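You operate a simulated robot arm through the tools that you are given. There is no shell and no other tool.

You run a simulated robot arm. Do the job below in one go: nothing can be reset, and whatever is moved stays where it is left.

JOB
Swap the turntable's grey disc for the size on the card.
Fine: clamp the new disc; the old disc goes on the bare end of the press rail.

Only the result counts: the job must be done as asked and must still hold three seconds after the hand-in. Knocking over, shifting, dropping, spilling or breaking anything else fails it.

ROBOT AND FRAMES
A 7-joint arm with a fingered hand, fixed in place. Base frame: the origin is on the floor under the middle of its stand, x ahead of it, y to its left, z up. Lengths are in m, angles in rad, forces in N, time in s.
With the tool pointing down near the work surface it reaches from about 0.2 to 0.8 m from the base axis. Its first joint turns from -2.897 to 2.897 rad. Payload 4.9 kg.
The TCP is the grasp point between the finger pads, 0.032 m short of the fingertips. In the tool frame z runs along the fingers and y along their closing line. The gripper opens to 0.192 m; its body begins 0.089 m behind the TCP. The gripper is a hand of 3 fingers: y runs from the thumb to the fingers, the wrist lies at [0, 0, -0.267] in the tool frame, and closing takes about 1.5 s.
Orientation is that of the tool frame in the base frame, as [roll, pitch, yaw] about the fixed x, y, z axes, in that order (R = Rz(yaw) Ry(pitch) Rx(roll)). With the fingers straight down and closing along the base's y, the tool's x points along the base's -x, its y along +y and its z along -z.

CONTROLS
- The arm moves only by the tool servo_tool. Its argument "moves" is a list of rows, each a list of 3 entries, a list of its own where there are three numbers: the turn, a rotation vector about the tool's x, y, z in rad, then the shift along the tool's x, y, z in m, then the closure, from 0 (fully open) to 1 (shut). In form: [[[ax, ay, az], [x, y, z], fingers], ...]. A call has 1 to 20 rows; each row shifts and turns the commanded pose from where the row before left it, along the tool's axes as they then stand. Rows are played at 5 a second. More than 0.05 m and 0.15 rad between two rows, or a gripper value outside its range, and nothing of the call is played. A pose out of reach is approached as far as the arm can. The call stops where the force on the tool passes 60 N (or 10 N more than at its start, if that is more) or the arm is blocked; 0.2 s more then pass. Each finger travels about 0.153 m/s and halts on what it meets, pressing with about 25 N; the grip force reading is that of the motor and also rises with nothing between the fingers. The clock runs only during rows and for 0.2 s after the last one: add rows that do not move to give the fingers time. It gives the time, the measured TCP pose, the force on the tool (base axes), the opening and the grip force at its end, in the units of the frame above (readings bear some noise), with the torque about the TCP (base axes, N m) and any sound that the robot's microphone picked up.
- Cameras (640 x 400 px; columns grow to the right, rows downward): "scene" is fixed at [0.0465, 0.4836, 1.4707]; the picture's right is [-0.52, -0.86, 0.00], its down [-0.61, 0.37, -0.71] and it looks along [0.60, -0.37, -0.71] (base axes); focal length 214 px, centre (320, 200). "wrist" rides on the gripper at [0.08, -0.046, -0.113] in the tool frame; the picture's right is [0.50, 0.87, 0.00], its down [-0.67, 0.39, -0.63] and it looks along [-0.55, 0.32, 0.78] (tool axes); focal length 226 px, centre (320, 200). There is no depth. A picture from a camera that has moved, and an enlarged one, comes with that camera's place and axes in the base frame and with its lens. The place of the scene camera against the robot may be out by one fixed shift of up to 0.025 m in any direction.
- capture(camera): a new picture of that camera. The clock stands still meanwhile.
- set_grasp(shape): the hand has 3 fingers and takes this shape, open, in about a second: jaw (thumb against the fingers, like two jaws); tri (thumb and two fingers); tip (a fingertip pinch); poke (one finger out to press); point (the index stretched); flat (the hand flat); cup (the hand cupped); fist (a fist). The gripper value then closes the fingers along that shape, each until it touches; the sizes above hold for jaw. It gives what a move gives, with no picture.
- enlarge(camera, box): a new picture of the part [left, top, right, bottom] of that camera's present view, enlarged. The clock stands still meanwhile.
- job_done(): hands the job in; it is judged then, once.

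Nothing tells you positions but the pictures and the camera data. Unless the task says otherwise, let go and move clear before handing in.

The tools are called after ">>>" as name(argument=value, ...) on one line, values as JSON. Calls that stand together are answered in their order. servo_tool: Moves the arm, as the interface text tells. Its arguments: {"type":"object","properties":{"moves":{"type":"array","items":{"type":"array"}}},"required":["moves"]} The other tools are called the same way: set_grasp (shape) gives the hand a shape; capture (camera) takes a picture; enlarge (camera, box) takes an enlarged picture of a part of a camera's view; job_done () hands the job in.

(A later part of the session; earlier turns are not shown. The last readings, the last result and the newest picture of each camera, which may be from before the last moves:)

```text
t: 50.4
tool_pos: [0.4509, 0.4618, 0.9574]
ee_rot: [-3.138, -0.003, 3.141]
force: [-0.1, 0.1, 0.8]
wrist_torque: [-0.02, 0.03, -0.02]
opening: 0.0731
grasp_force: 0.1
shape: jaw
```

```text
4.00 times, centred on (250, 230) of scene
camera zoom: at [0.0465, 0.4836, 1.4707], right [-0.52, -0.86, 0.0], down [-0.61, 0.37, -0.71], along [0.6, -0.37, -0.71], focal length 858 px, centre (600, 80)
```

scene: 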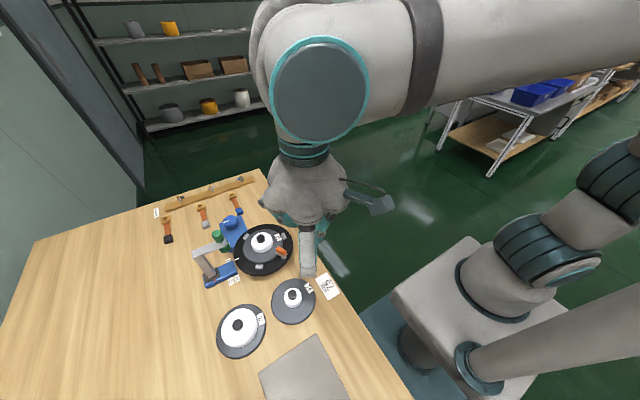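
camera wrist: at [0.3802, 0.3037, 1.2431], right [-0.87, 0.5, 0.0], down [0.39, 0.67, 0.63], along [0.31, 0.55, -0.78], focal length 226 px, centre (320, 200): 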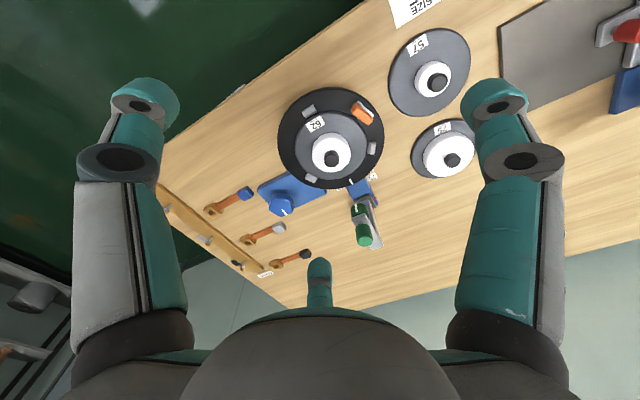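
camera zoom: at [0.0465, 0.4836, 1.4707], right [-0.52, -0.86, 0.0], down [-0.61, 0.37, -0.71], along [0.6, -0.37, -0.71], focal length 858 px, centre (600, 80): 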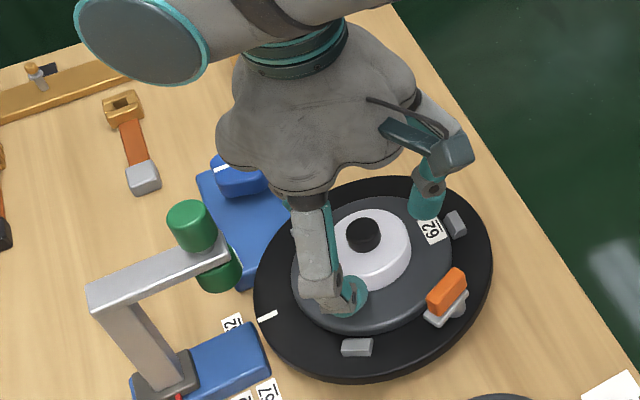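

Aligned: the knob is centred between the three fingertips, just above the hub. Closing the grip now.

>>> servo_tool(moves=[[[0, 0, 0], [0, 0, 0], 0.72], [[0, 0, 0], [0, 0, 0], 0.8], [[0, 0, 0], [0, 0, 0], 0.86], [[0, 0, 0], [0, 0, 0], 0.9], [[0, 0, 0], [0, 0, 0], 0.95], [[0, 0, 0], [0, 0, 0], 1], [[0, 0, 0], [0, 0, 0], 1], [[0, 0, 0], [0, 0, 0], 1]])

>>> enlarge(camera="wrist", box=[240, 90, 400, 250])

>>> enlarge(camera="scene", box=[190, 180, 310, 280])

```text
t: 52.2
tool_pos: [0.4503, 0.4607, 0.9569]
ee_rot: [-3.14, 0.001, 3.14]
force: [1.9, -1.1, -0.5]
wrist_torque: [-0.12, -0.05, 0.03]
opening: 0.0253
grasp_force: 24.9
shape: jaw
```

```text
2.50 times, centred on (320, 170) of wrist
camera zoom: at [0.3711, 0.4152, 1.0703], right [-0.5, 0.87, 0.0], down [0.67, 0.39, 0.63], along [0.55, 0.31, -0.78], focal length 565 px, centre (320, 275)
```

zoom: 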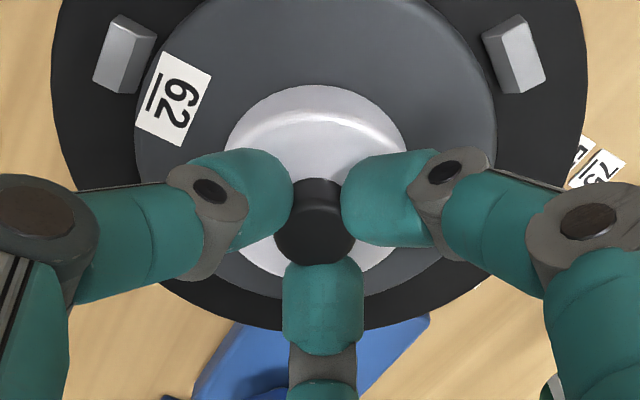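

```text
4.00 times, centred on (250, 230) of scene
camera zoom: at [0.0465, 0.4836, 1.4707], right [-0.52, -0.86, 0.0], down [-0.61, 0.37, -0.71], along [0.6, -0.37, -0.71], focal length 858 px, centre (600, 80)
```

zoom: 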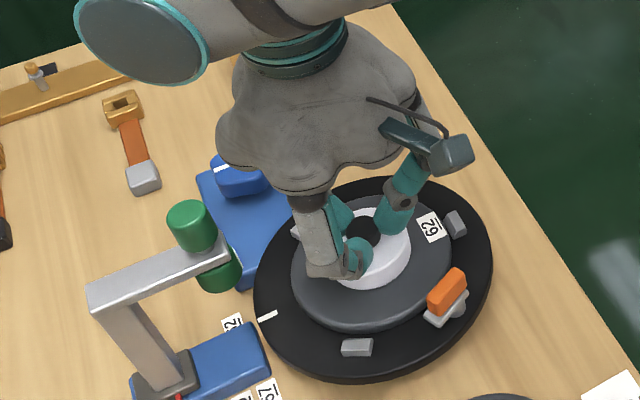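

The grip is on (opening 0.025). I'll lift slowly and watch.

>>> servo_tool(moves=[[[0, 0, 0], [0, 0, -0.004], 1], [[0, 0, 0], [0, 0, -0.006], 1], [[0, 0, 0], [0, 0, -0.01], 1], [[0, 0, 0], [0, 0, -0.01], 1], [[0, 0, 0], [0, 0, 0], 1]])

>>> enlarge(camera="wrist", box=[240, 90, 400, 250])

>>> enlarge(camera="scene", box=[190, 180, 310, 280])

```text
t: 53.4
tool_pos: [0.452, 0.4614, 0.9891]
ee_rot: [-3.14, -0.001, -3.141]
force: [-0.8, 0.0, -3.0]
wrist_torque: [-0.01, 0.01, 0.01]
opening: 0.0254
grasp_force: 24.9
shape: jaw
```

```text
2.50 times, centred on (320, 170) of wrist
camera zoom: at [0.3717, 0.4153, 1.1016], right [-0.5, 0.87, 0.0], down [0.67, 0.39, 0.63], along [0.55, 0.31, -0.78], focal length 565 px, centre (320, 275)
```

zoom: 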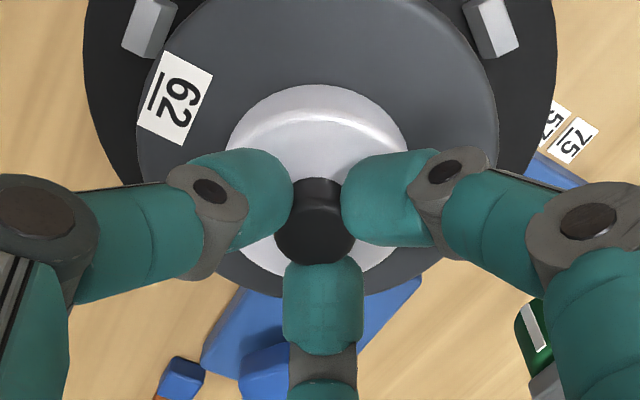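

```text
4.00 times, centred on (250, 230) of scene
camera zoom: at [0.0465, 0.4836, 1.4707], right [-0.52, -0.86, 0.0], down [-0.61, 0.37, -0.71], along [0.6, -0.37, -0.71], focal length 858 px, centre (600, 80)
```

zoom: 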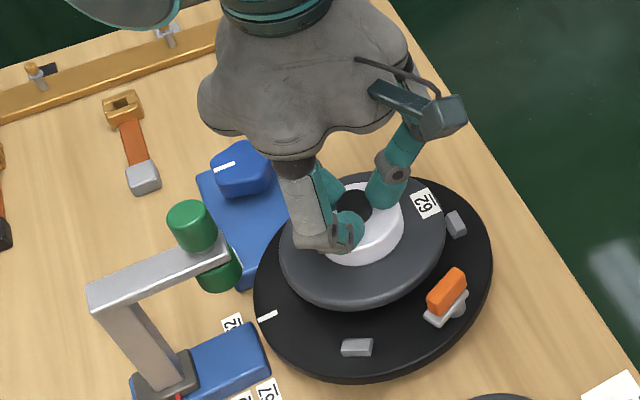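

The disc is lifted cleanly and weighs about 3 N. I'll carry it up and over to the bare end of the press rail, then check from above.

>>> servo_tool(moves=[[[0, 0, 0], [0.02, 0, -0.03], 1], [[0, 0, 0], [0.03, 0, -0.03], 1], [[0, 0, 0], [0.035, 0.004, -0.03], 1], [[0, 0, 0], [0.0393, 0.0065, 0], 1], [[0, 0, 0], [0.0393, 0.0065, 0], 1], [[0, 0, 0], [0.0393, 0.0065, 0], 1], [[0, 0, 0], [0.0393, 0.0065, 0], 1], [[0, 0, 0], [0.0393, 0.0065, 0], 1], [[0, 0, 0], [0.0393, 0.0065, 0], 1], [[0, 0, 0], [0, 0, 0], 1], [[0, 0, 0], [0, 0, 0], 1]])

>>> capture(camera="wrist")

>>> capture(camera="scene")

```text
t: 55.8
tool_pos: [0.1273, 0.5032, 1.0769]
ee_rot: [-3.139, 0.0, 3.141]
force: [0.1, -0.2, -2.9]
wrist_torque: [0.03, -0.06, 0.01]
opening: 0.025
grasp_force: 25.1
shape: jaw
```

```text
taken
camera wrist: at [0.0483, 0.458, 1.1887], right [-0.5, 0.87, 0.0], down [0.67, 0.39, 0.63], along [0.55, 0.31, -0.78], focal length 226 px, centre (320, 200)
```

wrist: 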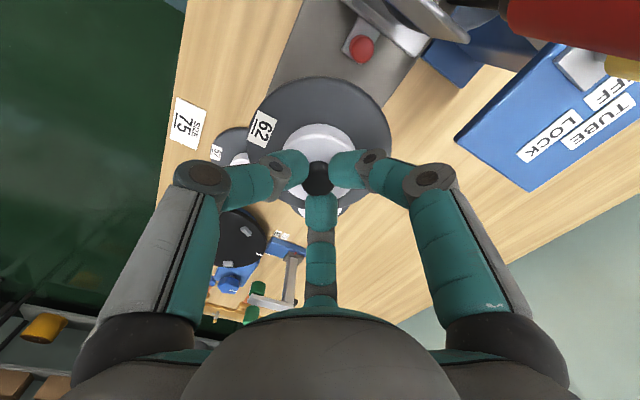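

```text
taken
```

scene: 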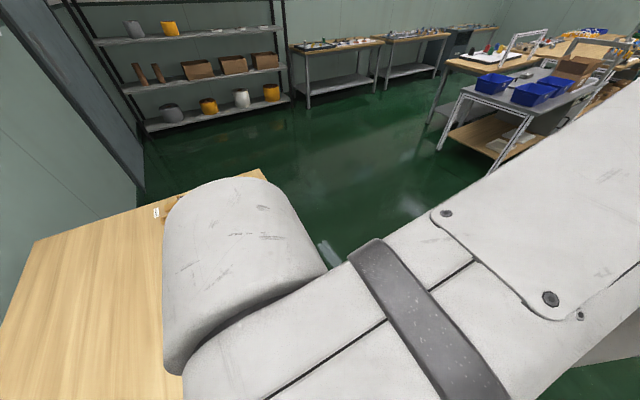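

>>> enlarge(camera="wrist", box=[240, 0, 440, 125])

>>> enlarge(camera="wrist", box=[400, 0, 640, 150])

```text
3.20 times, centred on (340, 62) of wrist
camera zoom: at [0.0483, 0.458, 1.1887], right [-0.5, 0.87, 0.0], down [0.67, 0.39, 0.63], along [0.55, 0.31, -0.78], focal length 723 px, centre (256, 640)
```

zoom: 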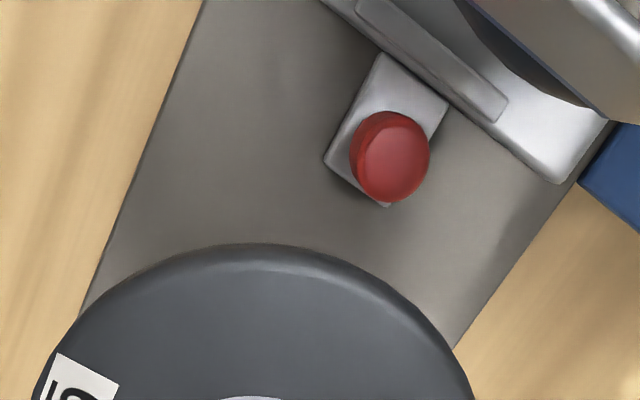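

```text
2.67 times, centred on (520, 75) of wrist
camera zoom: at [0.0483, 0.458, 1.1887], right [-0.5, 0.87, 0.0], down [0.67, 0.39, 0.63], along [0.55, 0.31, -0.78], focal length 603 px, centre (-213, 533)
```

zoom: 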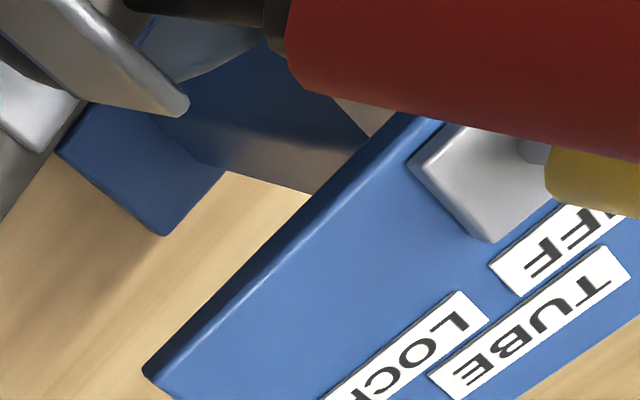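

>>> servo_tool(moves=[[[0, 0, 0], [-0.001, 0.006, 0.025], 1], [[0, 0, 0], [0, 0, 0.03], 1], [[0, 0, 0], [0, 0, 0.03], 1], [[0, 0, 0], [0, 0, 0.025], 1], [[0, 0, 0], [0, 0, 0.015], 1], [[0, 0, 0], [0, 0, 0], 1], [[0, 0, 0], [0, 0, 0], 1]])

>>> capture(camera="wrist")

>>> enlarge(camera="wrist", box=[220, 0, 420, 200])

```text
t: 57.4
tool_pos: [0.1306, 0.5102, 0.9514]
ee_rot: [-3.14, -0.001, -3.14]
force: [-0.6, -0.5, -4.4]
wrist_torque: [0.0, 0.0, 0.02]
opening: 0.0246
grasp_force: 25.2
shape: jaw
```

```text
taken
camera wrist: at [0.0504, 0.4639, 1.0647], right [-0.5, 0.87, 0.0], down [0.67, 0.39, 0.63], along [0.55, 0.31, -0.78], focal length 226 px, centre (320, 200)
```

wrist: 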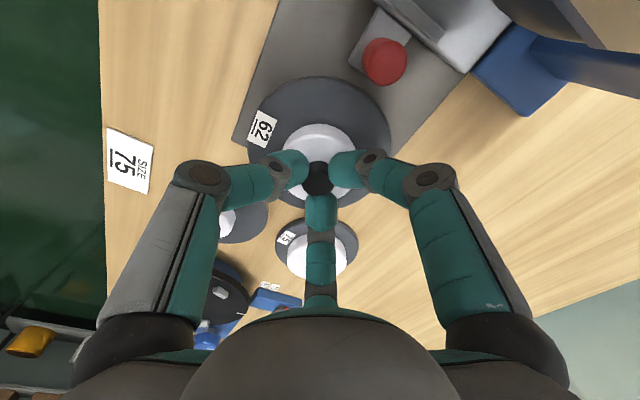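

```text
2.00 times, centred on (320, 100) of wrist
camera zoom: at [0.0504, 0.4639, 1.0647], right [-0.5, 0.87, 0.0], down [0.67, 0.39, 0.63], along [0.55, 0.31, -0.78], focal length 452 px, centre (320, 400)
```

zoom: 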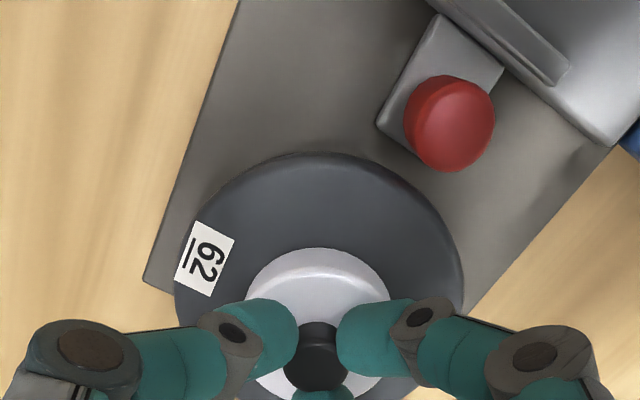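

>>> servo_tool(moves=[[[0, 0, 0], [0.003, 0, 0.005], 1], [[0, 0, 0], [0, 0, 0.004], 1], [[0, 0, 0], [0, 0, 0.003], 1], [[0, 0, 0], [0, 0, 0], 1]])

>>> enlarge(camera="wrist", box=[220, 0, 420, 200])

```text
t: 58.4
tool_pos: [0.1269, 0.5107, 0.9411]
ee_rot: [-3.14, 0.001, 3.141]
force: [-0.1, 0.2, -4.1]
wrist_torque: [0.0, -0.02, -0.01]
opening: 0.0248
grasp_force: 25.4
shape: jaw
```

```text
2.00 times, centred on (320, 100) of wrist
camera zoom: at [0.0477, 0.4639, 1.0532], right [-0.5, 0.87, 0.0], down [0.67, 0.39, 0.63], along [0.55, 0.31, -0.78], focal length 452 px, centre (320, 400)
```

zoom: 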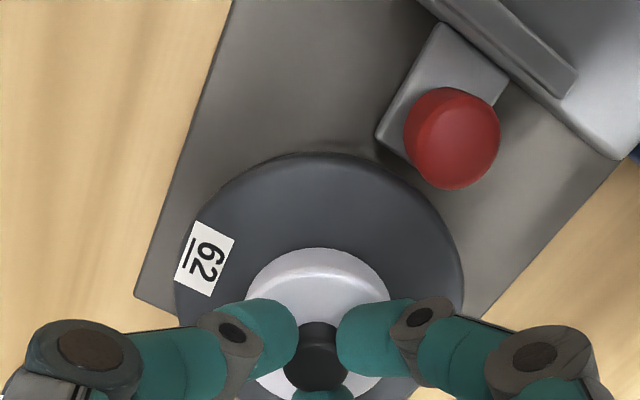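

>>> servo_tool(moves=[[[0, 0, 0], [0, 0, 0.002], 1], [[0, 0, 0], [0, 0, 0.002], 1], [[0, 0, 0], [0, 0, 0.002], 1], [[0, 0, 0], [0, 0, 0], 1]])

>>> servo_tool(moves=[[[0, 0, 0], [0, 0, 0.0015], 1], [[0, 0, 0], [0, 0, 0], 1]])

```text
t: 59.4
tool_pos: [0.1278, 0.5094, 0.9348]
ee_rot: [-3.141, 0.0, -3.141]
force: [-0.1, -1.2, -4.2]
wrist_torque: [-0.02, -0.02, 0.02]
opening: 0.025
grasp_force: 25.1
shape: jaw
```

```text
t: 60.0
tool_pos: [0.1281, 0.5095, 0.9339]
ee_rot: [-3.139, -0.002, 3.141]
force: [1.2, -0.2, -3.8]
wrist_torque: [0.0, -0.01, 0.02]
opening: 0.0249
grasp_force: 24.7
shape: jaw
```

>>> servo_tool(moves=[[[0, 0, 0], [0, 0, 0.0015], 1], [[0, 0, 0], [0, 0, 0], 1]])

>>> servo_tool(moves=[[[0, 0, 0], [0, 0, 0.0015], 1], [[0, 0, 0], [0, 0, 0], 1]])

>>> enlarge(camera="wrist", box=[220, 0, 420, 200])

```text
t: 60.6
tool_pos: [0.128, 0.5092, 0.932]
ee_rot: [-3.14, -0.002, -3.141]
force: [-0.5, -1.0, -3.7]
wrist_torque: [-0.02, 0.0, 0.0]
opening: 0.0253
grasp_force: 24.8
shape: jaw
```

```text
t: 61.2
tool_pos: [0.1267, 0.5095, 0.931]
ee_rot: [-3.141, -0.002, 3.141]
force: [-0.3, -0.8, -3.2]
wrist_torque: [0.0, 0.01, 0.03]
opening: 0.0251
grasp_force: 24.8
shape: jaw
```

```text
2.00 times, centred on (320, 100) of wrist
camera zoom: at [0.0482, 0.4641, 1.0434], right [-0.5, 0.87, 0.0], down [0.67, 0.39, 0.63], along [0.55, 0.31, -0.78], focal length 452 px, centre (320, 400)
```

zoom: 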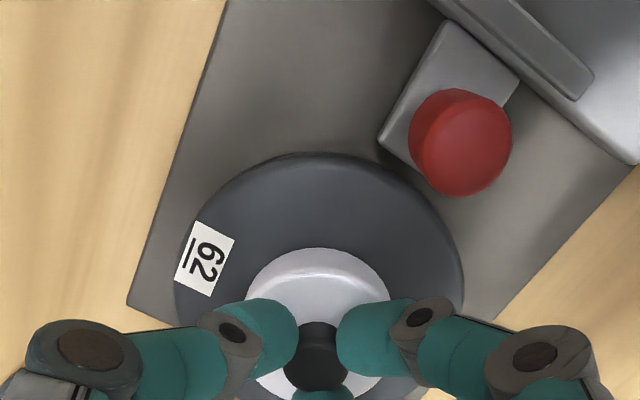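

>>> servo_tool(moves=[[[0, 0, 0], [0, 0, 0.0015], 1], [[0, 0, 0], [0, 0, 0], 1]])

>>> servo_tool(moves=[[[0, 0, 0], [0, 0, 0.0015], 1], [[0, 0, 0], [0, 0, 0], 1]])

>>> servo_tool(moves=[[[0, 0, 0], [0, 0, 0.001], 1], [[0, 0, 0], [0, 0, 0], 1]])

```text
t: 61.8
tool_pos: [0.1283, 0.5105, 0.9293]
ee_rot: [-3.138, 0.0, -3.141]
force: [0.2, 0.2, -3.0]
wrist_torque: [0.0, 0.0, 0.02]
opening: 0.0252
grasp_force: 25.1
shape: jaw
```

```text
t: 62.4
tool_pos: [0.128, 0.51, 0.9274]
ee_rot: [-3.139, 0.001, -3.141]
force: [0.6, 0.5, -3.6]
wrist_torque: [0.01, 0.0, 0.02]
opening: 0.0253
grasp_force: 25.0
shape: jaw
```

```text
t: 63.0
tool_pos: [0.1279, 0.5096, 0.9272]
ee_rot: [-3.139, -0.001, -3.141]
force: [-0.5, -0.2, -3.9]
wrist_torque: [-0.01, 0.02, -0.04]
opening: 0.0251
grasp_force: 24.6
shape: jaw
```

>>> servo_tool(moves=[[[0, 0, 0], [0, 0, 0.001], 1], [[0, 0, 0], [0, 0, 0], 1]])

>>> servo_tool(moves=[[[0, 0, 0], [0, 0, 0.001], 1], [[0, 0, 0], [0, 0, 0], 1]])

>>> enlarge(camera="wrist", box=[260, 50, 380, 125])

```text
t: 63.6
tool_pos: [0.127, 0.5106, 0.9271]
ee_rot: [-3.139, 0.0, -3.141]
force: [-1.0, -0.6, -3.0]
wrist_torque: [-0.01, 0.01, 0.0]
opening: 0.0253
grasp_force: 25.0
shape: jaw
```

```text
t: 64.2
tool_pos: [0.1265, 0.5104, 0.9273]
ee_rot: [-3.14, 0.002, -3.141]
force: [-0.5, 1.7, -1.6]
wrist_torque: [-0.04, 0.03, -0.01]
opening: 0.0249
grasp_force: 25.0
shape: jaw
```

```text
5.33 times, centred on (320, 88) of wrist
camera zoom: at [0.048, 0.4642, 1.0383], right [-0.5, 0.87, 0.0], down [0.67, 0.39, 0.63], along [0.55, 0.32, -0.78], focal length 1206 px, centre (320, 800)
```

zoom: 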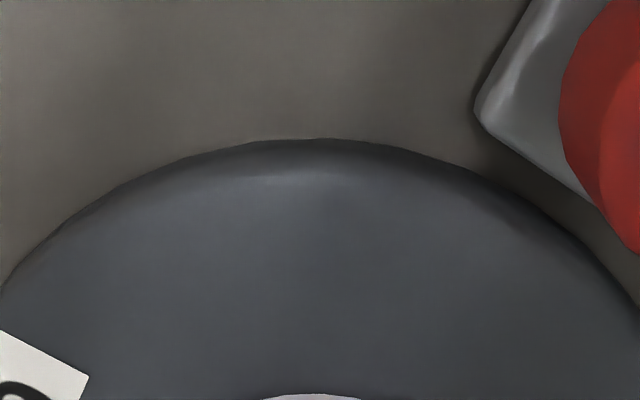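

Contact: z holds at 0.927 while the force rises. I'll release gently and lift straight up.

>>> servo_tool(moves=[[[0, 0, 0], [0, 0, 0], 0.85], [[0, 0, 0], [0, 0, 0], 0.75], [[0, 0, 0], [0, 0, 0], 0.65], [[0, 0, 0], [0, 0, 0], 0.6], [[0, 0, 0], [0, 0, 0], 0.6]])

>>> enlarge(camera="wrist", box=[220, 50, 420, 250])

```text
t: 65.4
tool_pos: [0.1285, 0.5099, 0.9256]
ee_rot: [-3.139, -0.001, 3.141]
force: [0.2, -0.8, 0.9]
wrist_torque: [-0.03, -0.02, 0.02]
opening: 0.0761
grasp_force: 0.0
shape: jaw
```

```text
2.00 times, centred on (320, 150) of wrist
camera zoom: at [0.048, 0.464, 1.0381], right [-0.5, 0.87, 0.0], down [0.67, 0.39, 0.63], along [0.55, 0.31, -0.78], focal length 452 px, centre (320, 300)
```

zoom: 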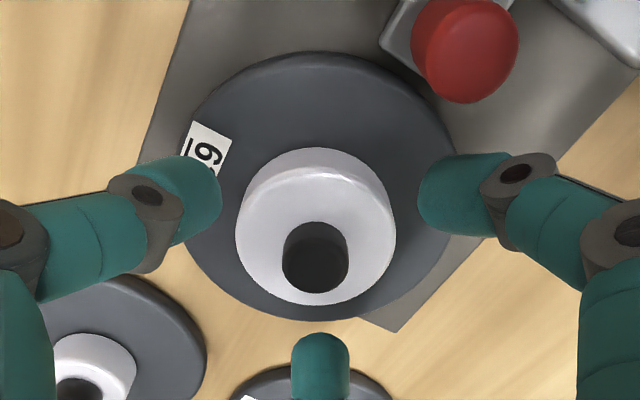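

>>> servo_tool(moves=[[[0, 0, 0], [0, 0, -0.01], 0.6], [[0, 0, 0], [0, 0, -0.02], 0.6], [[0, 0, 0], [0, 0, -0.04], 0.6], [[0, 0, 0], [0, 0, -0.045], 0.6], [[0, 0, 0], [0, 0, -0.045], 0.6], [[0, 0, 0], [-0.03, 0, -0.02], 0.4], [[0, 0, 0], [-0.04, 0, 0], 0], [[0, 0, 0], [0, 0, 0], 0]])

>>> capture(camera="wrist")

>>> enlarge(camera="wrist", box=[240, 20, 440, 145])

```text
t: 67.2
tool_pos: [0.1982, 0.5103, 1.1052]
ee_rot: [-3.139, 0.001, 3.14]
force: [0.1, 0.3, -1.5]
wrist_torque: [0.0, 0.02, -0.04]
opening: 0.192
grasp_force: 0.1
shape: jaw
```

```text
taken
camera wrist: at [0.119, 0.4641, 1.2182], right [-0.5, 0.87, 0.0], down [0.67, 0.39, 0.63], along [0.55, 0.31, -0.78], focal length 226 px, centre (320, 200)
```

wrist: 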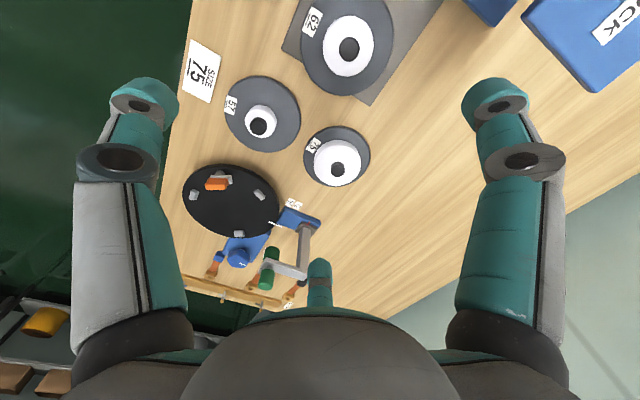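

```text
3.20 times, centred on (340, 82) of wrist
camera zoom: at [0.119, 0.4641, 1.2182], right [-0.5, 0.87, 0.0], down [0.67, 0.39, 0.63], along [0.55, 0.31, -0.78], focal length 723 px, centre (256, 576)
```

zoom: 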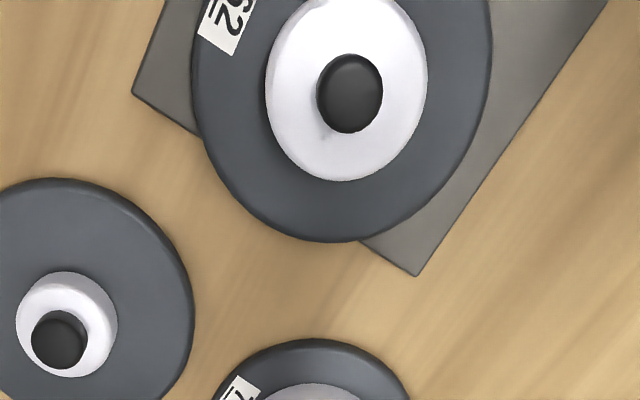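

The old disc rests flat on the bare end. Now I'll look at the empty turntable seat and locate the 75 disc.

>>> enlarge(camera="wrist", box=[280, 110, 400, 200])

>>> enlarge(camera="wrist", box=[170, 150, 300, 250])

>>> enlarge(camera="scene", box=[225, 215, 305, 285])

```text
4.44 times, centred on (340, 155) of wrist
camera zoom: at [0.119, 0.4641, 1.2182], right [-0.5, 0.87, 0.0], down [0.67, 0.39, 0.63], along [0.55, 0.31, -0.78], focal length 1005 px, centre (231, 400)
```

zoom: 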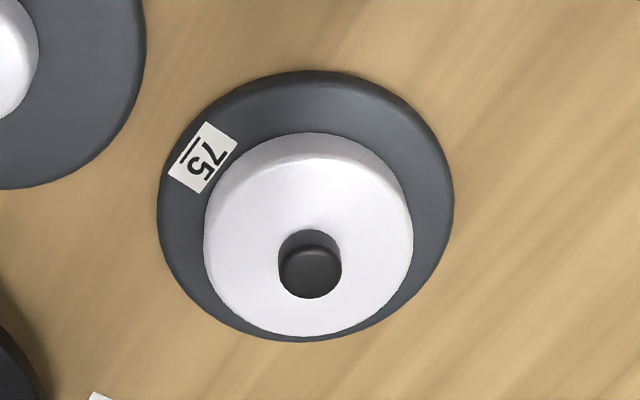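

```text
4.00 times, centred on (235, 200) of wrist
camera zoom: at [0.119, 0.4641, 1.2182], right [-0.5, 0.87, 0.0], down [0.67, 0.39, 0.63], along [0.55, 0.31, -0.78], focal length 904 px, centre (660, 200)
```

zoom: 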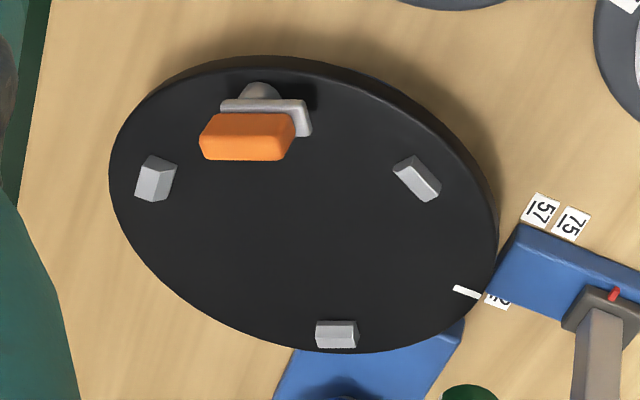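

```text
5.71 times, centred on (265, 250) of scene
camera zoom: at [0.0465, 0.4836, 1.4707], right [-0.52, -0.86, 0.0], down [-0.61, 0.37, -0.71], along [0.6, -0.37, -0.71], focal length 1226 px, centre (634, -86)
```

zoom: 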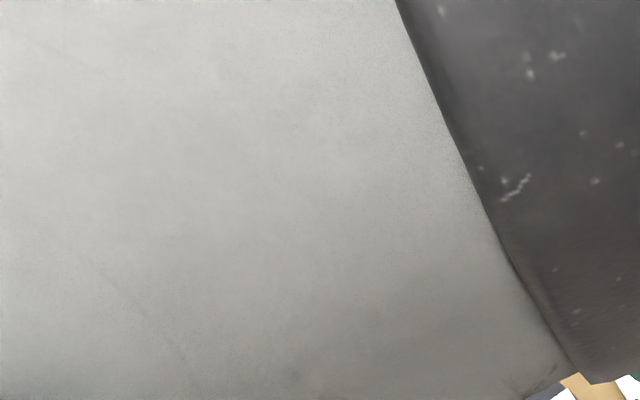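

>>> servo_tool(moves=[[[0, 0, 0], [-0.025, 0.025, 0], 0.3], [[0, 0, 0], [-0.025, 0.025, 0], 0.5], [[0, 0, 0], [-0.026, 0.026, 0.02], 0.62], [[0, 0, 0], [0, 0, 0.035], 0.62], [[0, 0, 0], [0, 0, 0.04], 0.62], [[0, 0, 0], [0, 0, 0], 0.62], [[0, 0, 0], [0, 0, 0], 0.62]])

>>> capture(camera="wrist")

>>> enlarge(camera="wrist", box=[240, 50, 400, 210])

```text
t: 68.8
tool_pos: [0.2725, 0.5872, 1.0103]
ee_rot: [-3.14, 0.0, -3.141]
force: [-0.3, 0.1, -0.4]
wrist_torque: [-0.04, -0.01, -0.01]
opening: 0.0735
grasp_force: 0.0
shape: jaw
```

```text
taken
camera wrist: at [0.1932, 0.5411, 1.1231], right [-0.5, 0.87, 0.0], down [0.67, 0.39, 0.63], along [0.55, 0.31, -0.78], focal length 226 px, centre (320, 200)
```

wrist: 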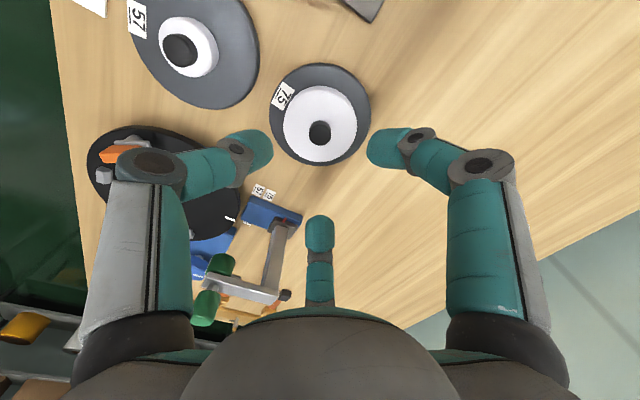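

```text
2.50 times, centred on (320, 130) of wrist
camera zoom: at [0.1932, 0.5411, 1.1231], right [-0.5, 0.87, 0.0], down [0.67, 0.39, 0.63], along [0.55, 0.31, -0.78], focal length 565 px, centre (320, 375)
```

zoom: 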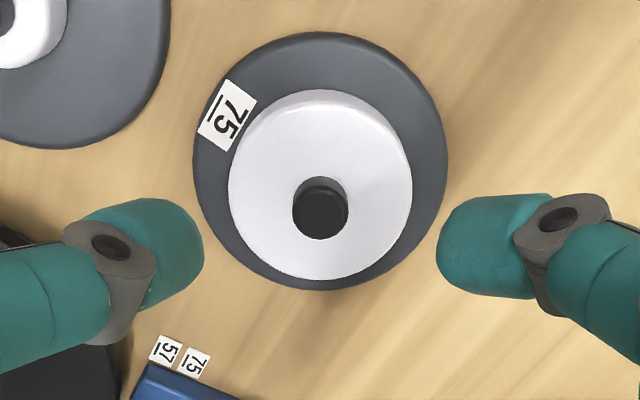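

>>> servo_tool(moves=[[[0, 0, 0], [-0.0018, 0.001, 0.025], 0.62], [[0, 0, 0], [0, 0, 0.025], 0.62], [[0, 0, 0], [0, 0, 0.02], 0.62], [[0, 0, 0], [0, 0, 0], 0.62]])

>>> enlarge(camera="wrist", box=[240, 90, 400, 250])

```text
t: 69.8
tool_pos: [0.2755, 0.5888, 0.94]
ee_rot: [-3.139, 0.0, 3.14]
force: [0.9, 0.3, 0.7]
wrist_torque: [0.01, -0.01, -0.02]
opening: 0.0734
grasp_force: 0.1
shape: jaw
```

```text
2.50 times, centred on (320, 170) of wrist
camera zoom: at [0.1962, 0.5429, 1.0534], right [-0.5, 0.87, 0.0], down [0.67, 0.39, 0.63], along [0.55, 0.32, -0.78], focal length 565 px, centre (320, 275)
```

zoom: 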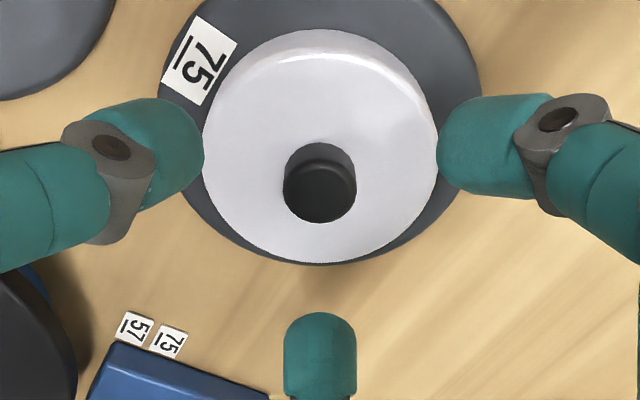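

>>> servo_tool(moves=[[[0, 0, 0], [0, 0, 0], 0.75], [[0, 0, 0], [0, 0, 0.008], 0.75], [[0, 0, 0], [0, 0, 0.008], 0.75], [[0, 0, 0], [0, 0, 0.0035], 0.75], [[0, 0, 0], [0, 0, 0], 0.75]])

>>> enlarge(camera="wrist", box=[240, 90, 400, 250])

```text
t: 71.0
tool_pos: [0.276, 0.5872, 0.9205]
ee_rot: [-3.139, 0.0, -3.141]
force: [-0.1, -0.1, -0.8]
wrist_torque: [-0.02, 0.0, 0.01]
opening: 0.0487
grasp_force: 0.1
shape: jaw
```

```text
2.50 times, centred on (320, 170) of wrist
camera zoom: at [0.196, 0.5409, 1.0332], right [-0.5, 0.87, 0.0], down [0.67, 0.39, 0.63], along [0.55, 0.31, -0.78], focal length 565 px, centre (320, 275)
```

zoom: 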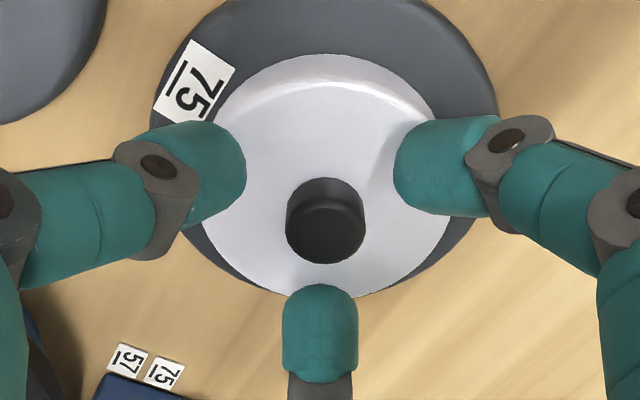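

>>> servo_tool(moves=[[[0, 0, 0], [0.0009, 0.0015, -0.001], 0.75], [[0, 0, 0], [0, 0, 0], 0.75], [[0, 0, 0], [0, 0, 0], 0.75]])

>>> enlarge(camera="wrist", box=[240, 90, 400, 250])

```text
t: 71.8
tool_pos: [0.2747, 0.5876, 0.9206]
ee_rot: [-3.14, 0.0, -3.141]
force: [0.0, -0.6, 0.0]
wrist_torque: [0.0, 0.05, -0.01]
opening: 0.0486
grasp_force: 0.1
shape: jaw
```

```text
2.50 times, centred on (320, 170) of wrist
camera zoom: at [0.1954, 0.5423, 1.0335], right [-0.5, 0.87, 0.0], down [0.67, 0.39, 0.63], along [0.55, 0.31, -0.78], focal length 565 px, centre (320, 275)
```

zoom: 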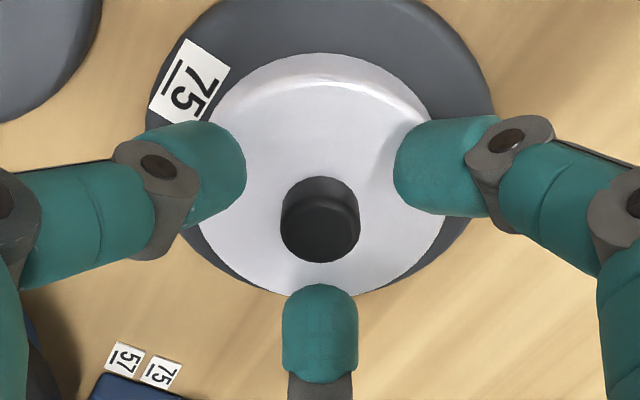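

The knob is centred. Closing the grip on the 75 disc.

>>> servo_tool(moves=[[[0, 0, 0], [0, 0, 0], 0.8], [[0, 0, 0], [0, 0, 0], 0.86], [[0, 0, 0], [0, 0, 0], 0.9], [[0, 0, 0], [0, 0, 0], 0.95], [[0, 0, 0], [0, 0, 0], 1], [[0, 0, 0], [0, 0, 0], 1], [[0, 0, 0], [0, 0, 0], 1]])

>>> servo_tool(moves=[[[0, 0, 0], [0, 0, -0.003], 1], [[0, 0, 0], [0, 0, -0.005], 1], [[0, 0, 0], [0, 0, -0.01], 1], [[0, 0, 0], [0, 0, -0.012], 1], [[0, 0, 0], [0, 0, 0], 1]])

>>> enlarge(camera="wrist", box=[240, 90, 400, 250])

```text
t: 73.4
tool_pos: [0.2742, 0.588, 0.9214]
ee_rot: [-3.138, -0.002, 3.141]
force: [0.7, -0.1, -0.4]
wrist_torque: [0.02, -0.04, 0.01]
opening: 0.0171
grasp_force: 25.4
shape: jaw
```

```text
t: 74.6
tool_pos: [0.2747, 0.5877, 0.952]
ee_rot: [-3.139, -0.003, 3.141]
force: [-0.6, -0.3, -4.7]
wrist_torque: [-0.03, 0.01, -0.01]
opening: 0.0169
grasp_force: 24.8
shape: jaw
```

```text
2.50 times, centred on (320, 170) of wrist
camera zoom: at [0.195, 0.5427, 1.0639], right [-0.5, 0.87, 0.0], down [0.67, 0.39, 0.63], along [0.55, 0.31, -0.78], focal length 565 px, centre (320, 275)
```

zoom: 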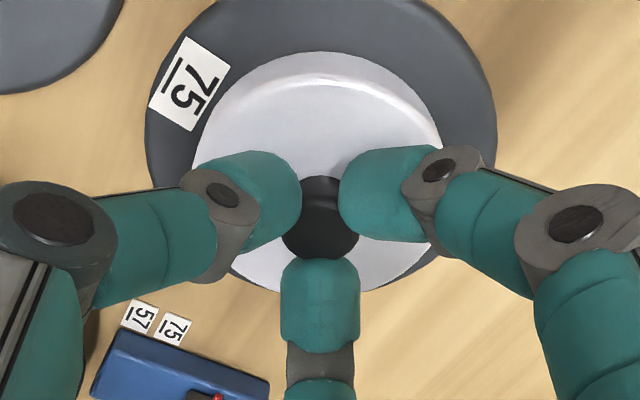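

The 75 disc is in the grip (about 4.5 N). I'll lift it above the cutter height, go around and come over the turntable.

>>> servo_tool(moves=[[[0, 0, 0], [0, 0, -0.0395], 1], [[0, 0, 0], [0, 0, -0.0395], 1], [[0, 0, 0], [0, 0, -0.0395], 1], [[0, 0, 0], [0, 0, -0.0395], 1], [[0, 0, 0], [0, -0.042, 0], 1], [[0, 0, 0], [0, -0.042, 0], 1], [[0, 0, 0], [0, -0.042, 0], 1], [[0, 0, 0], [-0.044, 0, 0], 1], [[0, 0, 0], [-0.044, 0, 0], 1], [[0, 0, 0], [-0.044, 0, 0], 1], [[0, 0, 0], [-0.044, 0, 0], 1], [[0, 0, 0], [0, 0, 0], 1], [[0, 0, 0], [0, 0, 0], 1]])

>>> capture(camera="wrist")

>>> enlarge(camera="scene", box=[180, 150, 340, 290])

```text
t: 77.4
tool_pos: [0.4516, 0.4616, 1.1102]
ee_rot: [-3.138, -0.002, -3.141]
force: [-0.1, 0.0, -3.9]
wrist_torque: [-0.01, 0.0, -0.01]
opening: 0.0172
grasp_force: 24.9
shape: jaw
```

```text
taken
camera wrist: at [0.3712, 0.4166, 1.222], right [-0.5, 0.87, 0.0], down [0.67, 0.39, 0.63], along [0.55, 0.31, -0.78], focal length 226 px, centre (320, 200)
```

wrist: 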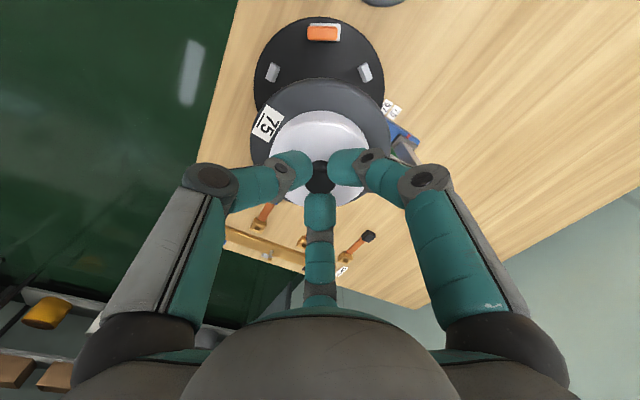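

```text
2.86 times, centred on (260, 220) of scene
camera zoom: at [0.0465, 0.4836, 1.4707], right [-0.52, -0.86, 0.0], down [-0.61, 0.37, -0.71], along [0.6, -0.37, -0.71], focal length 613 px, centre (491, 143)
```

zoom: 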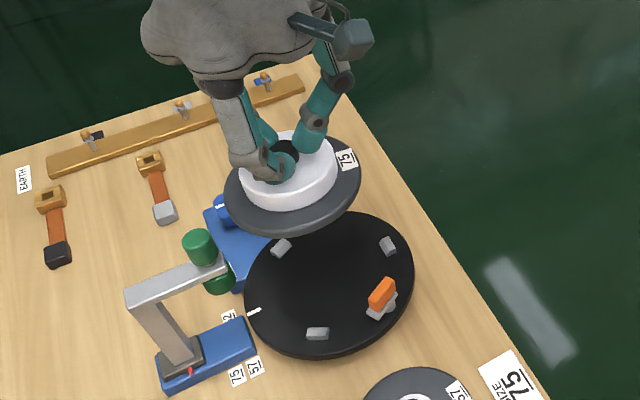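

>>> servo_tool(moves=[[[0, 0, 0], [0, -0.0014, 0.03], 1], [[0, 0, 0], [0, 0, 0.035], 1], [[0, 0, 0], [0, 0, 0.035], 1], [[0, 0, 0], [0, 0, 0.03], 1], [[0, 0, 0], [0, 0, 0], 1], [[0, 0, 0], [0, 0, 0], 1]])

>>> enlarge(camera="wrist", box=[220, 50, 420, 250])

>>> enlarge(camera="scene", box=[200, 190, 320, 290])

```text
t: 78.8
tool_pos: [0.45, 0.4614, 0.9776]
ee_rot: [-3.141, 0.001, -3.141]
force: [-0.6, -0.6, -4.0]
wrist_torque: [-0.02, -0.02, 0.0]
opening: 0.0171
grasp_force: 24.9
shape: jaw
```

```text
2.00 times, centred on (320, 150) of wrist
camera zoom: at [0.3704, 0.4155, 1.0901], right [-0.5, 0.87, 0.0], down [0.67, 0.39, 0.63], along [0.55, 0.31, -0.78], focal length 452 px, centre (320, 300)
```

zoom: 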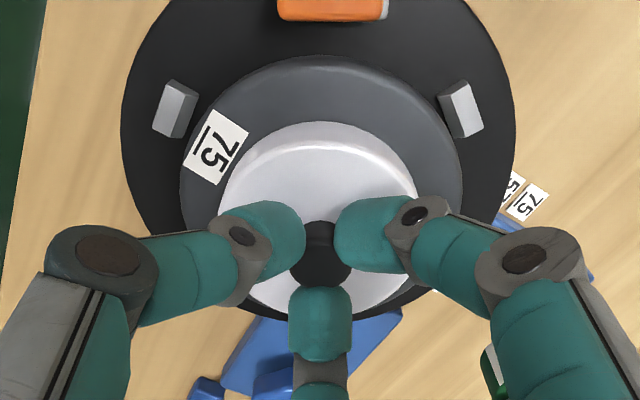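

```text
4.00 times, centred on (260, 240) of scene
camera zoom: at [0.0465, 0.4836, 1.4707], right [-0.52, -0.86, 0.0], down [-0.61, 0.37, -0.71], along [0.6, -0.37, -0.71], focal length 858 px, centre (560, 40)
```

zoom: 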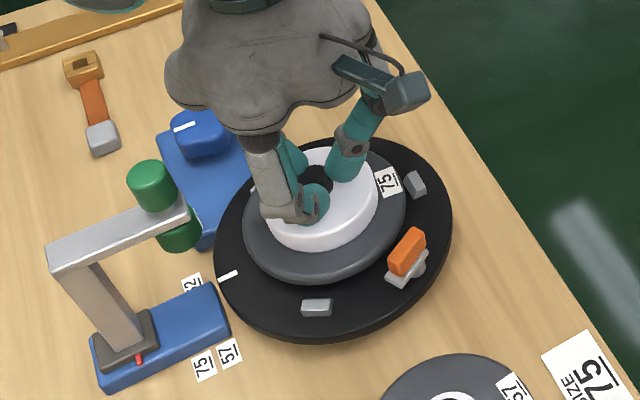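

>>> servo_tool(moves=[[[0, 0, 0], [-0.0005, 0, 0.005], 1], [[0, 0, 0], [0, 0, 0.005], 1], [[0, 0, 0], [0, 0, 0.004], 1], [[0, 0, 0], [0, 0, 0], 1]])

>>> enlarge(camera="wrist", box=[220, 50, 420, 250])

>>> enlarge(camera="scene", box=[225, 215, 305, 285])

```text
t: 79.8
tool_pos: [0.4488, 0.4621, 0.9644]
ee_rot: [-3.141, 0.0, 3.141]
force: [-3.8, -3.9, 0.8]
wrist_torque: [-0.05, 0.01, 0.01]
opening: 0.0171
grasp_force: 25.3
shape: jaw
```

```text
2.00 times, centred on (320, 150) of wrist
camera zoom: at [0.3711, 0.4151, 1.0772], right [-0.5, 0.87, 0.0], down [0.67, 0.39, 0.63], along [0.55, 0.31, -0.78], focal length 452 px, centre (320, 300)
```

zoom: 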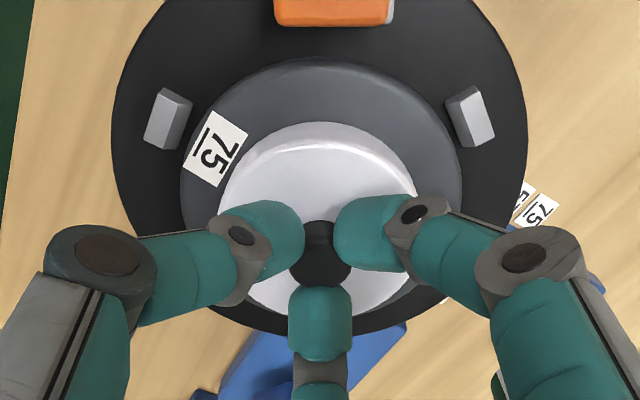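

```text
5.71 times, centred on (265, 250) of scene
camera zoom: at [0.0465, 0.4836, 1.4707], right [-0.52, -0.86, 0.0], down [-0.61, 0.37, -0.71], along [0.6, -0.37, -0.71], focal length 1226 px, centre (634, -86)
```

zoom: 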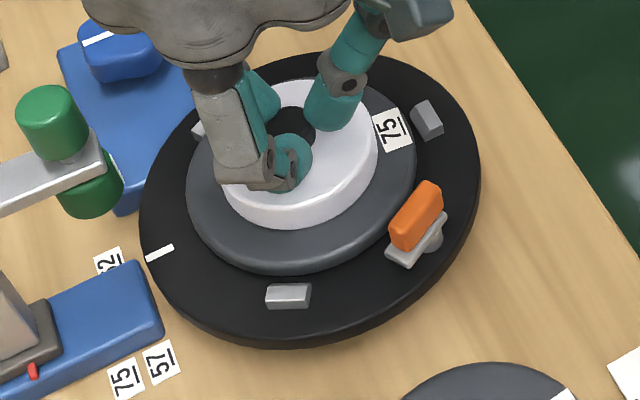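

The disc is touching the chamfer of the far lug (sideways force toward me). I'll lift slightly, shift about 2 mm toward the robot and try again.

>>> servo_tool(moves=[[[0, 0, 0], [0, 0, -0.005], 1], [[0, 0, 0], [0.0017, -0.0014, 0], 1], [[0, 0, 0], [0, 0, 0], 1]])

>>> servo_tool(moves=[[[0, 0, 0], [0, 0, 0.003], 1], [[0, 0, 0], [0, 0, 0.002], 1], [[0, 0, 0], [0, 0, 0.001], 1], [[0, 0, 0], [0, 0, 0], 1]])

```text
t: 80.6
tool_pos: [0.4486, 0.4596, 0.9705]
ee_rot: [-3.14, -0.002, 3.141]
force: [0.2, -0.4, -4.8]
wrist_torque: [0.01, 0.0, 0.02]
opening: 0.017
grasp_force: 25.2
shape: jaw
```

```text
t: 81.6
tool_pos: [0.4501, 0.4601, 0.965]
ee_rot: [-3.139, -0.003, -3.141]
force: [0.4, 0.3, -4.5]
wrist_torque: [-0.02, 0.01, -0.02]
opening: 0.0171
grasp_force: 25.2
shape: jaw
```

>>> servo_tool(moves=[[[0, 0, 0], [0, 0, 0.0015], 1], [[0, 0, 0], [0, 0, 0.0015], 1], [[0, 0, 0], [0, 0, 0], 1]])

>>> enlarge(camera="wrist", box=[220, 50, 420, 250])

```text
t: 82.4
tool_pos: [0.4494, 0.4591, 0.9628]
ee_rot: [-3.14, 0.001, 3.141]
force: [-1.4, -1.3, 2.5]
wrist_torque: [-0.05, 0.0, -0.01]
opening: 0.0173
grasp_force: 25.1
shape: jaw
```

```text
2.00 times, centred on (320, 150) of wrist
camera zoom: at [0.3699, 0.4136, 1.0748], right [-0.5, 0.87, 0.0], down [0.67, 0.39, 0.63], along [0.55, 0.32, -0.78], focal length 452 px, centre (320, 300)
```

zoom: 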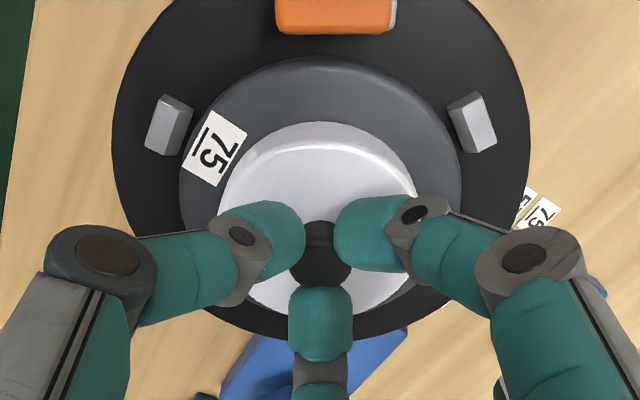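

>>> servo_tool(moves=[[[0, 0, 0], [0, 0, -0.004], 1], [[0, 0, 0], [0.0014, -0.0008, 0], 1], [[0, 0, 0], [0, 0, 0.002], 1], [[0, 0, 0], [0, 0, 0.002], 1], [[0, 0, 0], [0, 0, 0], 1]])

>>> servo_tool(moves=[[[0, 0, 0], [0, 0, 0.0015], 1], [[0, 0, 0], [0, 0, 0], 1]])

>>> servo_tool(moves=[[[0, 0, 0], [0, 0, 0.0015], 1], [[0, 0, 0], [0, 0, 0], 1]])

```text
t: 83.6
tool_pos: [0.448, 0.4593, 0.9615]
ee_rot: [3.14, 0.0, 3.141]
force: [-1.1, -2.2, 5.8]
wrist_torque: [-0.03, -0.02, 0.0]
opening: 0.0171
grasp_force: 25.2
shape: jaw
```

```text
t: 84.2
tool_pos: [0.4478, 0.4592, 0.9611]
ee_rot: [3.14, 0.001, 3.141]
force: [-1.6, -1.6, 14.7]
wrist_torque: [-0.03, -0.01, 0.0]
opening: 0.0173
grasp_force: 25.4
shape: jaw
```

```text
t: 84.8
tool_pos: [0.4478, 0.4593, 0.9616]
ee_rot: [3.138, 0.002, 3.141]
force: [-2.3, -1.0, 27.2]
wrist_torque: [-0.03, -0.01, -0.04]
opening: 0.0177
grasp_force: 25.1
shape: jaw
```

The force is now purely vertical with no torque, which suggests the disc is seated flat. Let me check visually.

>>> enlarge(camera="wrist", box=[220, 50, 420, 250])

>>> enlarge(camera="scene", box=[225, 215, 305, 285])

>>> enlarge(camera="wrist", box=[250, 70, 290, 110])

>>> enlarge(camera="wrist", box=[360, 70, 410, 110])

```text
2.00 times, centred on (320, 150) of wrist
camera zoom: at [0.3685, 0.413, 1.0731], right [-0.5, 0.87, 0.0], down [0.67, 0.39, 0.63], along [0.55, 0.32, -0.77], focal length 452 px, centre (320, 300)
```

zoom: 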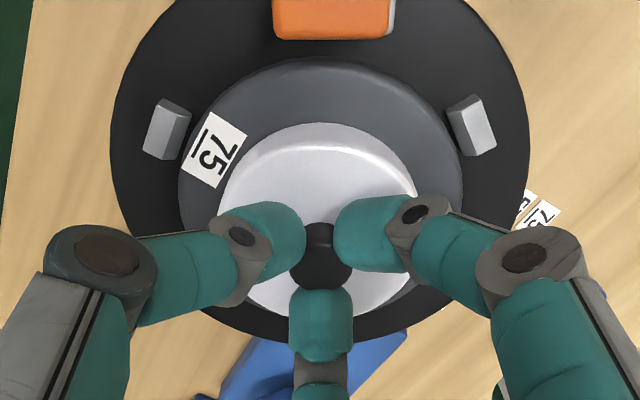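

```text
5.71 times, centred on (265, 250) of scene
camera zoom: at [0.0465, 0.4836, 1.4707], right [-0.52, -0.86, 0.0], down [-0.61, 0.37, -0.71], along [0.6, -0.37, -0.71], focal length 1226 px, centre (634, -86)
```

zoom: 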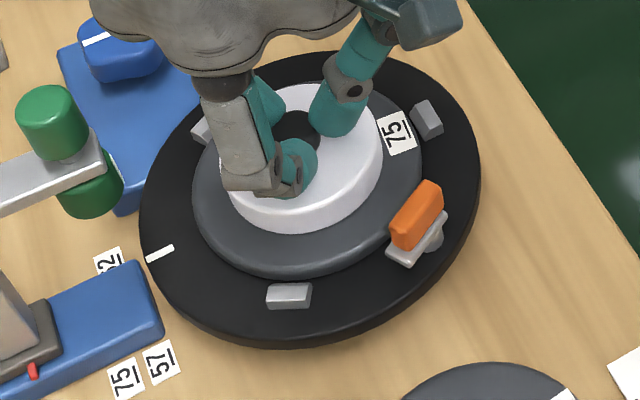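

```text
10.00 times, centred on (270, 90) of wrist
camera zoom: at [0.3685, 0.413, 1.0731], right [-0.5, 0.87, 0.0], down [0.67, 0.39, 0.63], along [0.55, 0.32, -0.77], focal length 2261 px, centre (820, 1300)
```

zoom: 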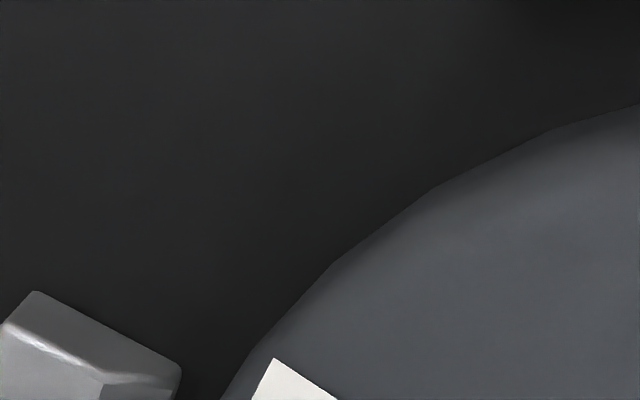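

```text
10.00 times, centred on (385, 90) of wrist
camera zoom: at [0.3685, 0.413, 1.0731], right [-0.5, 0.87, 0.0], down [0.67, 0.39, 0.63], along [0.55, 0.32, -0.77], focal length 2261 px, centre (-330, 1300)
```

zoom: 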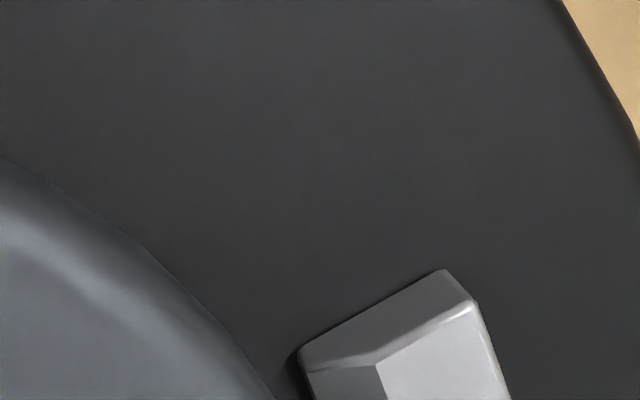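

The disc sits at the same level as the old one did. I'll relieve the downward push, then open the fingers and lift.

>>> servo_tool(moves=[[[0, 0, 0], [0, 0, -0.0025], 1], [[0, 0, 0], [0, 0, 0], 1]])

>>> servo_tool(moves=[[[0, 0, 0], [0, 0, 0], 0.9], [[0, 0, 0], [0, 0, 0], 0.85], [[0, 0, 0], [0, 0, 0], 0.78], [[0, 0, 0], [0, 0, 0], 0.72], [[0, 0, 0], [0, 0, 0], 0.72]])

>>> enlarge(camera="wrist", box=[220, 50, 420, 250])

```text
t: 85.4
tool_pos: [0.4467, 0.4591, 0.9605]
ee_rot: [-3.139, 0.0, -3.141]
force: [5.6, 3.4, 17.7]
wrist_torque: [0.13, -0.18, 0.03]
opening: 0.0179
grasp_force: 25.0
shape: jaw
```

```text
t: 86.6
tool_pos: [0.4464, 0.458, 0.9611]
ee_rot: [-3.137, -0.001, 3.142]
force: [0.7, 0.9, -0.2]
wrist_torque: [-0.01, 0.0, -0.01]
opening: 0.0536
grasp_force: 0.2
shape: jaw
```

```text
2.00 times, centred on (320, 150) of wrist
camera zoom: at [0.3677, 0.4126, 1.0731], right [-0.5, 0.87, 0.0], down [0.67, 0.39, 0.63], along [0.55, 0.31, -0.78], focal length 452 px, centre (320, 300)
```

zoom: 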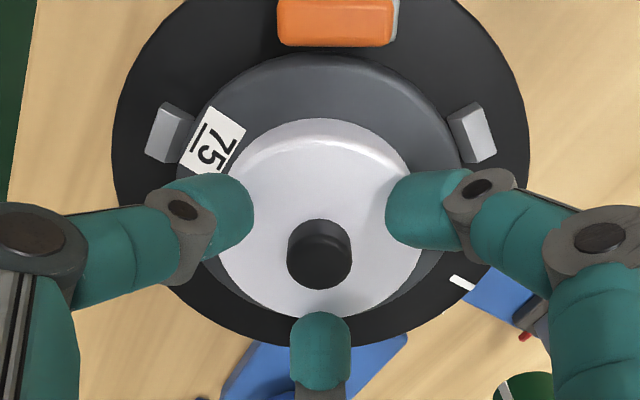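

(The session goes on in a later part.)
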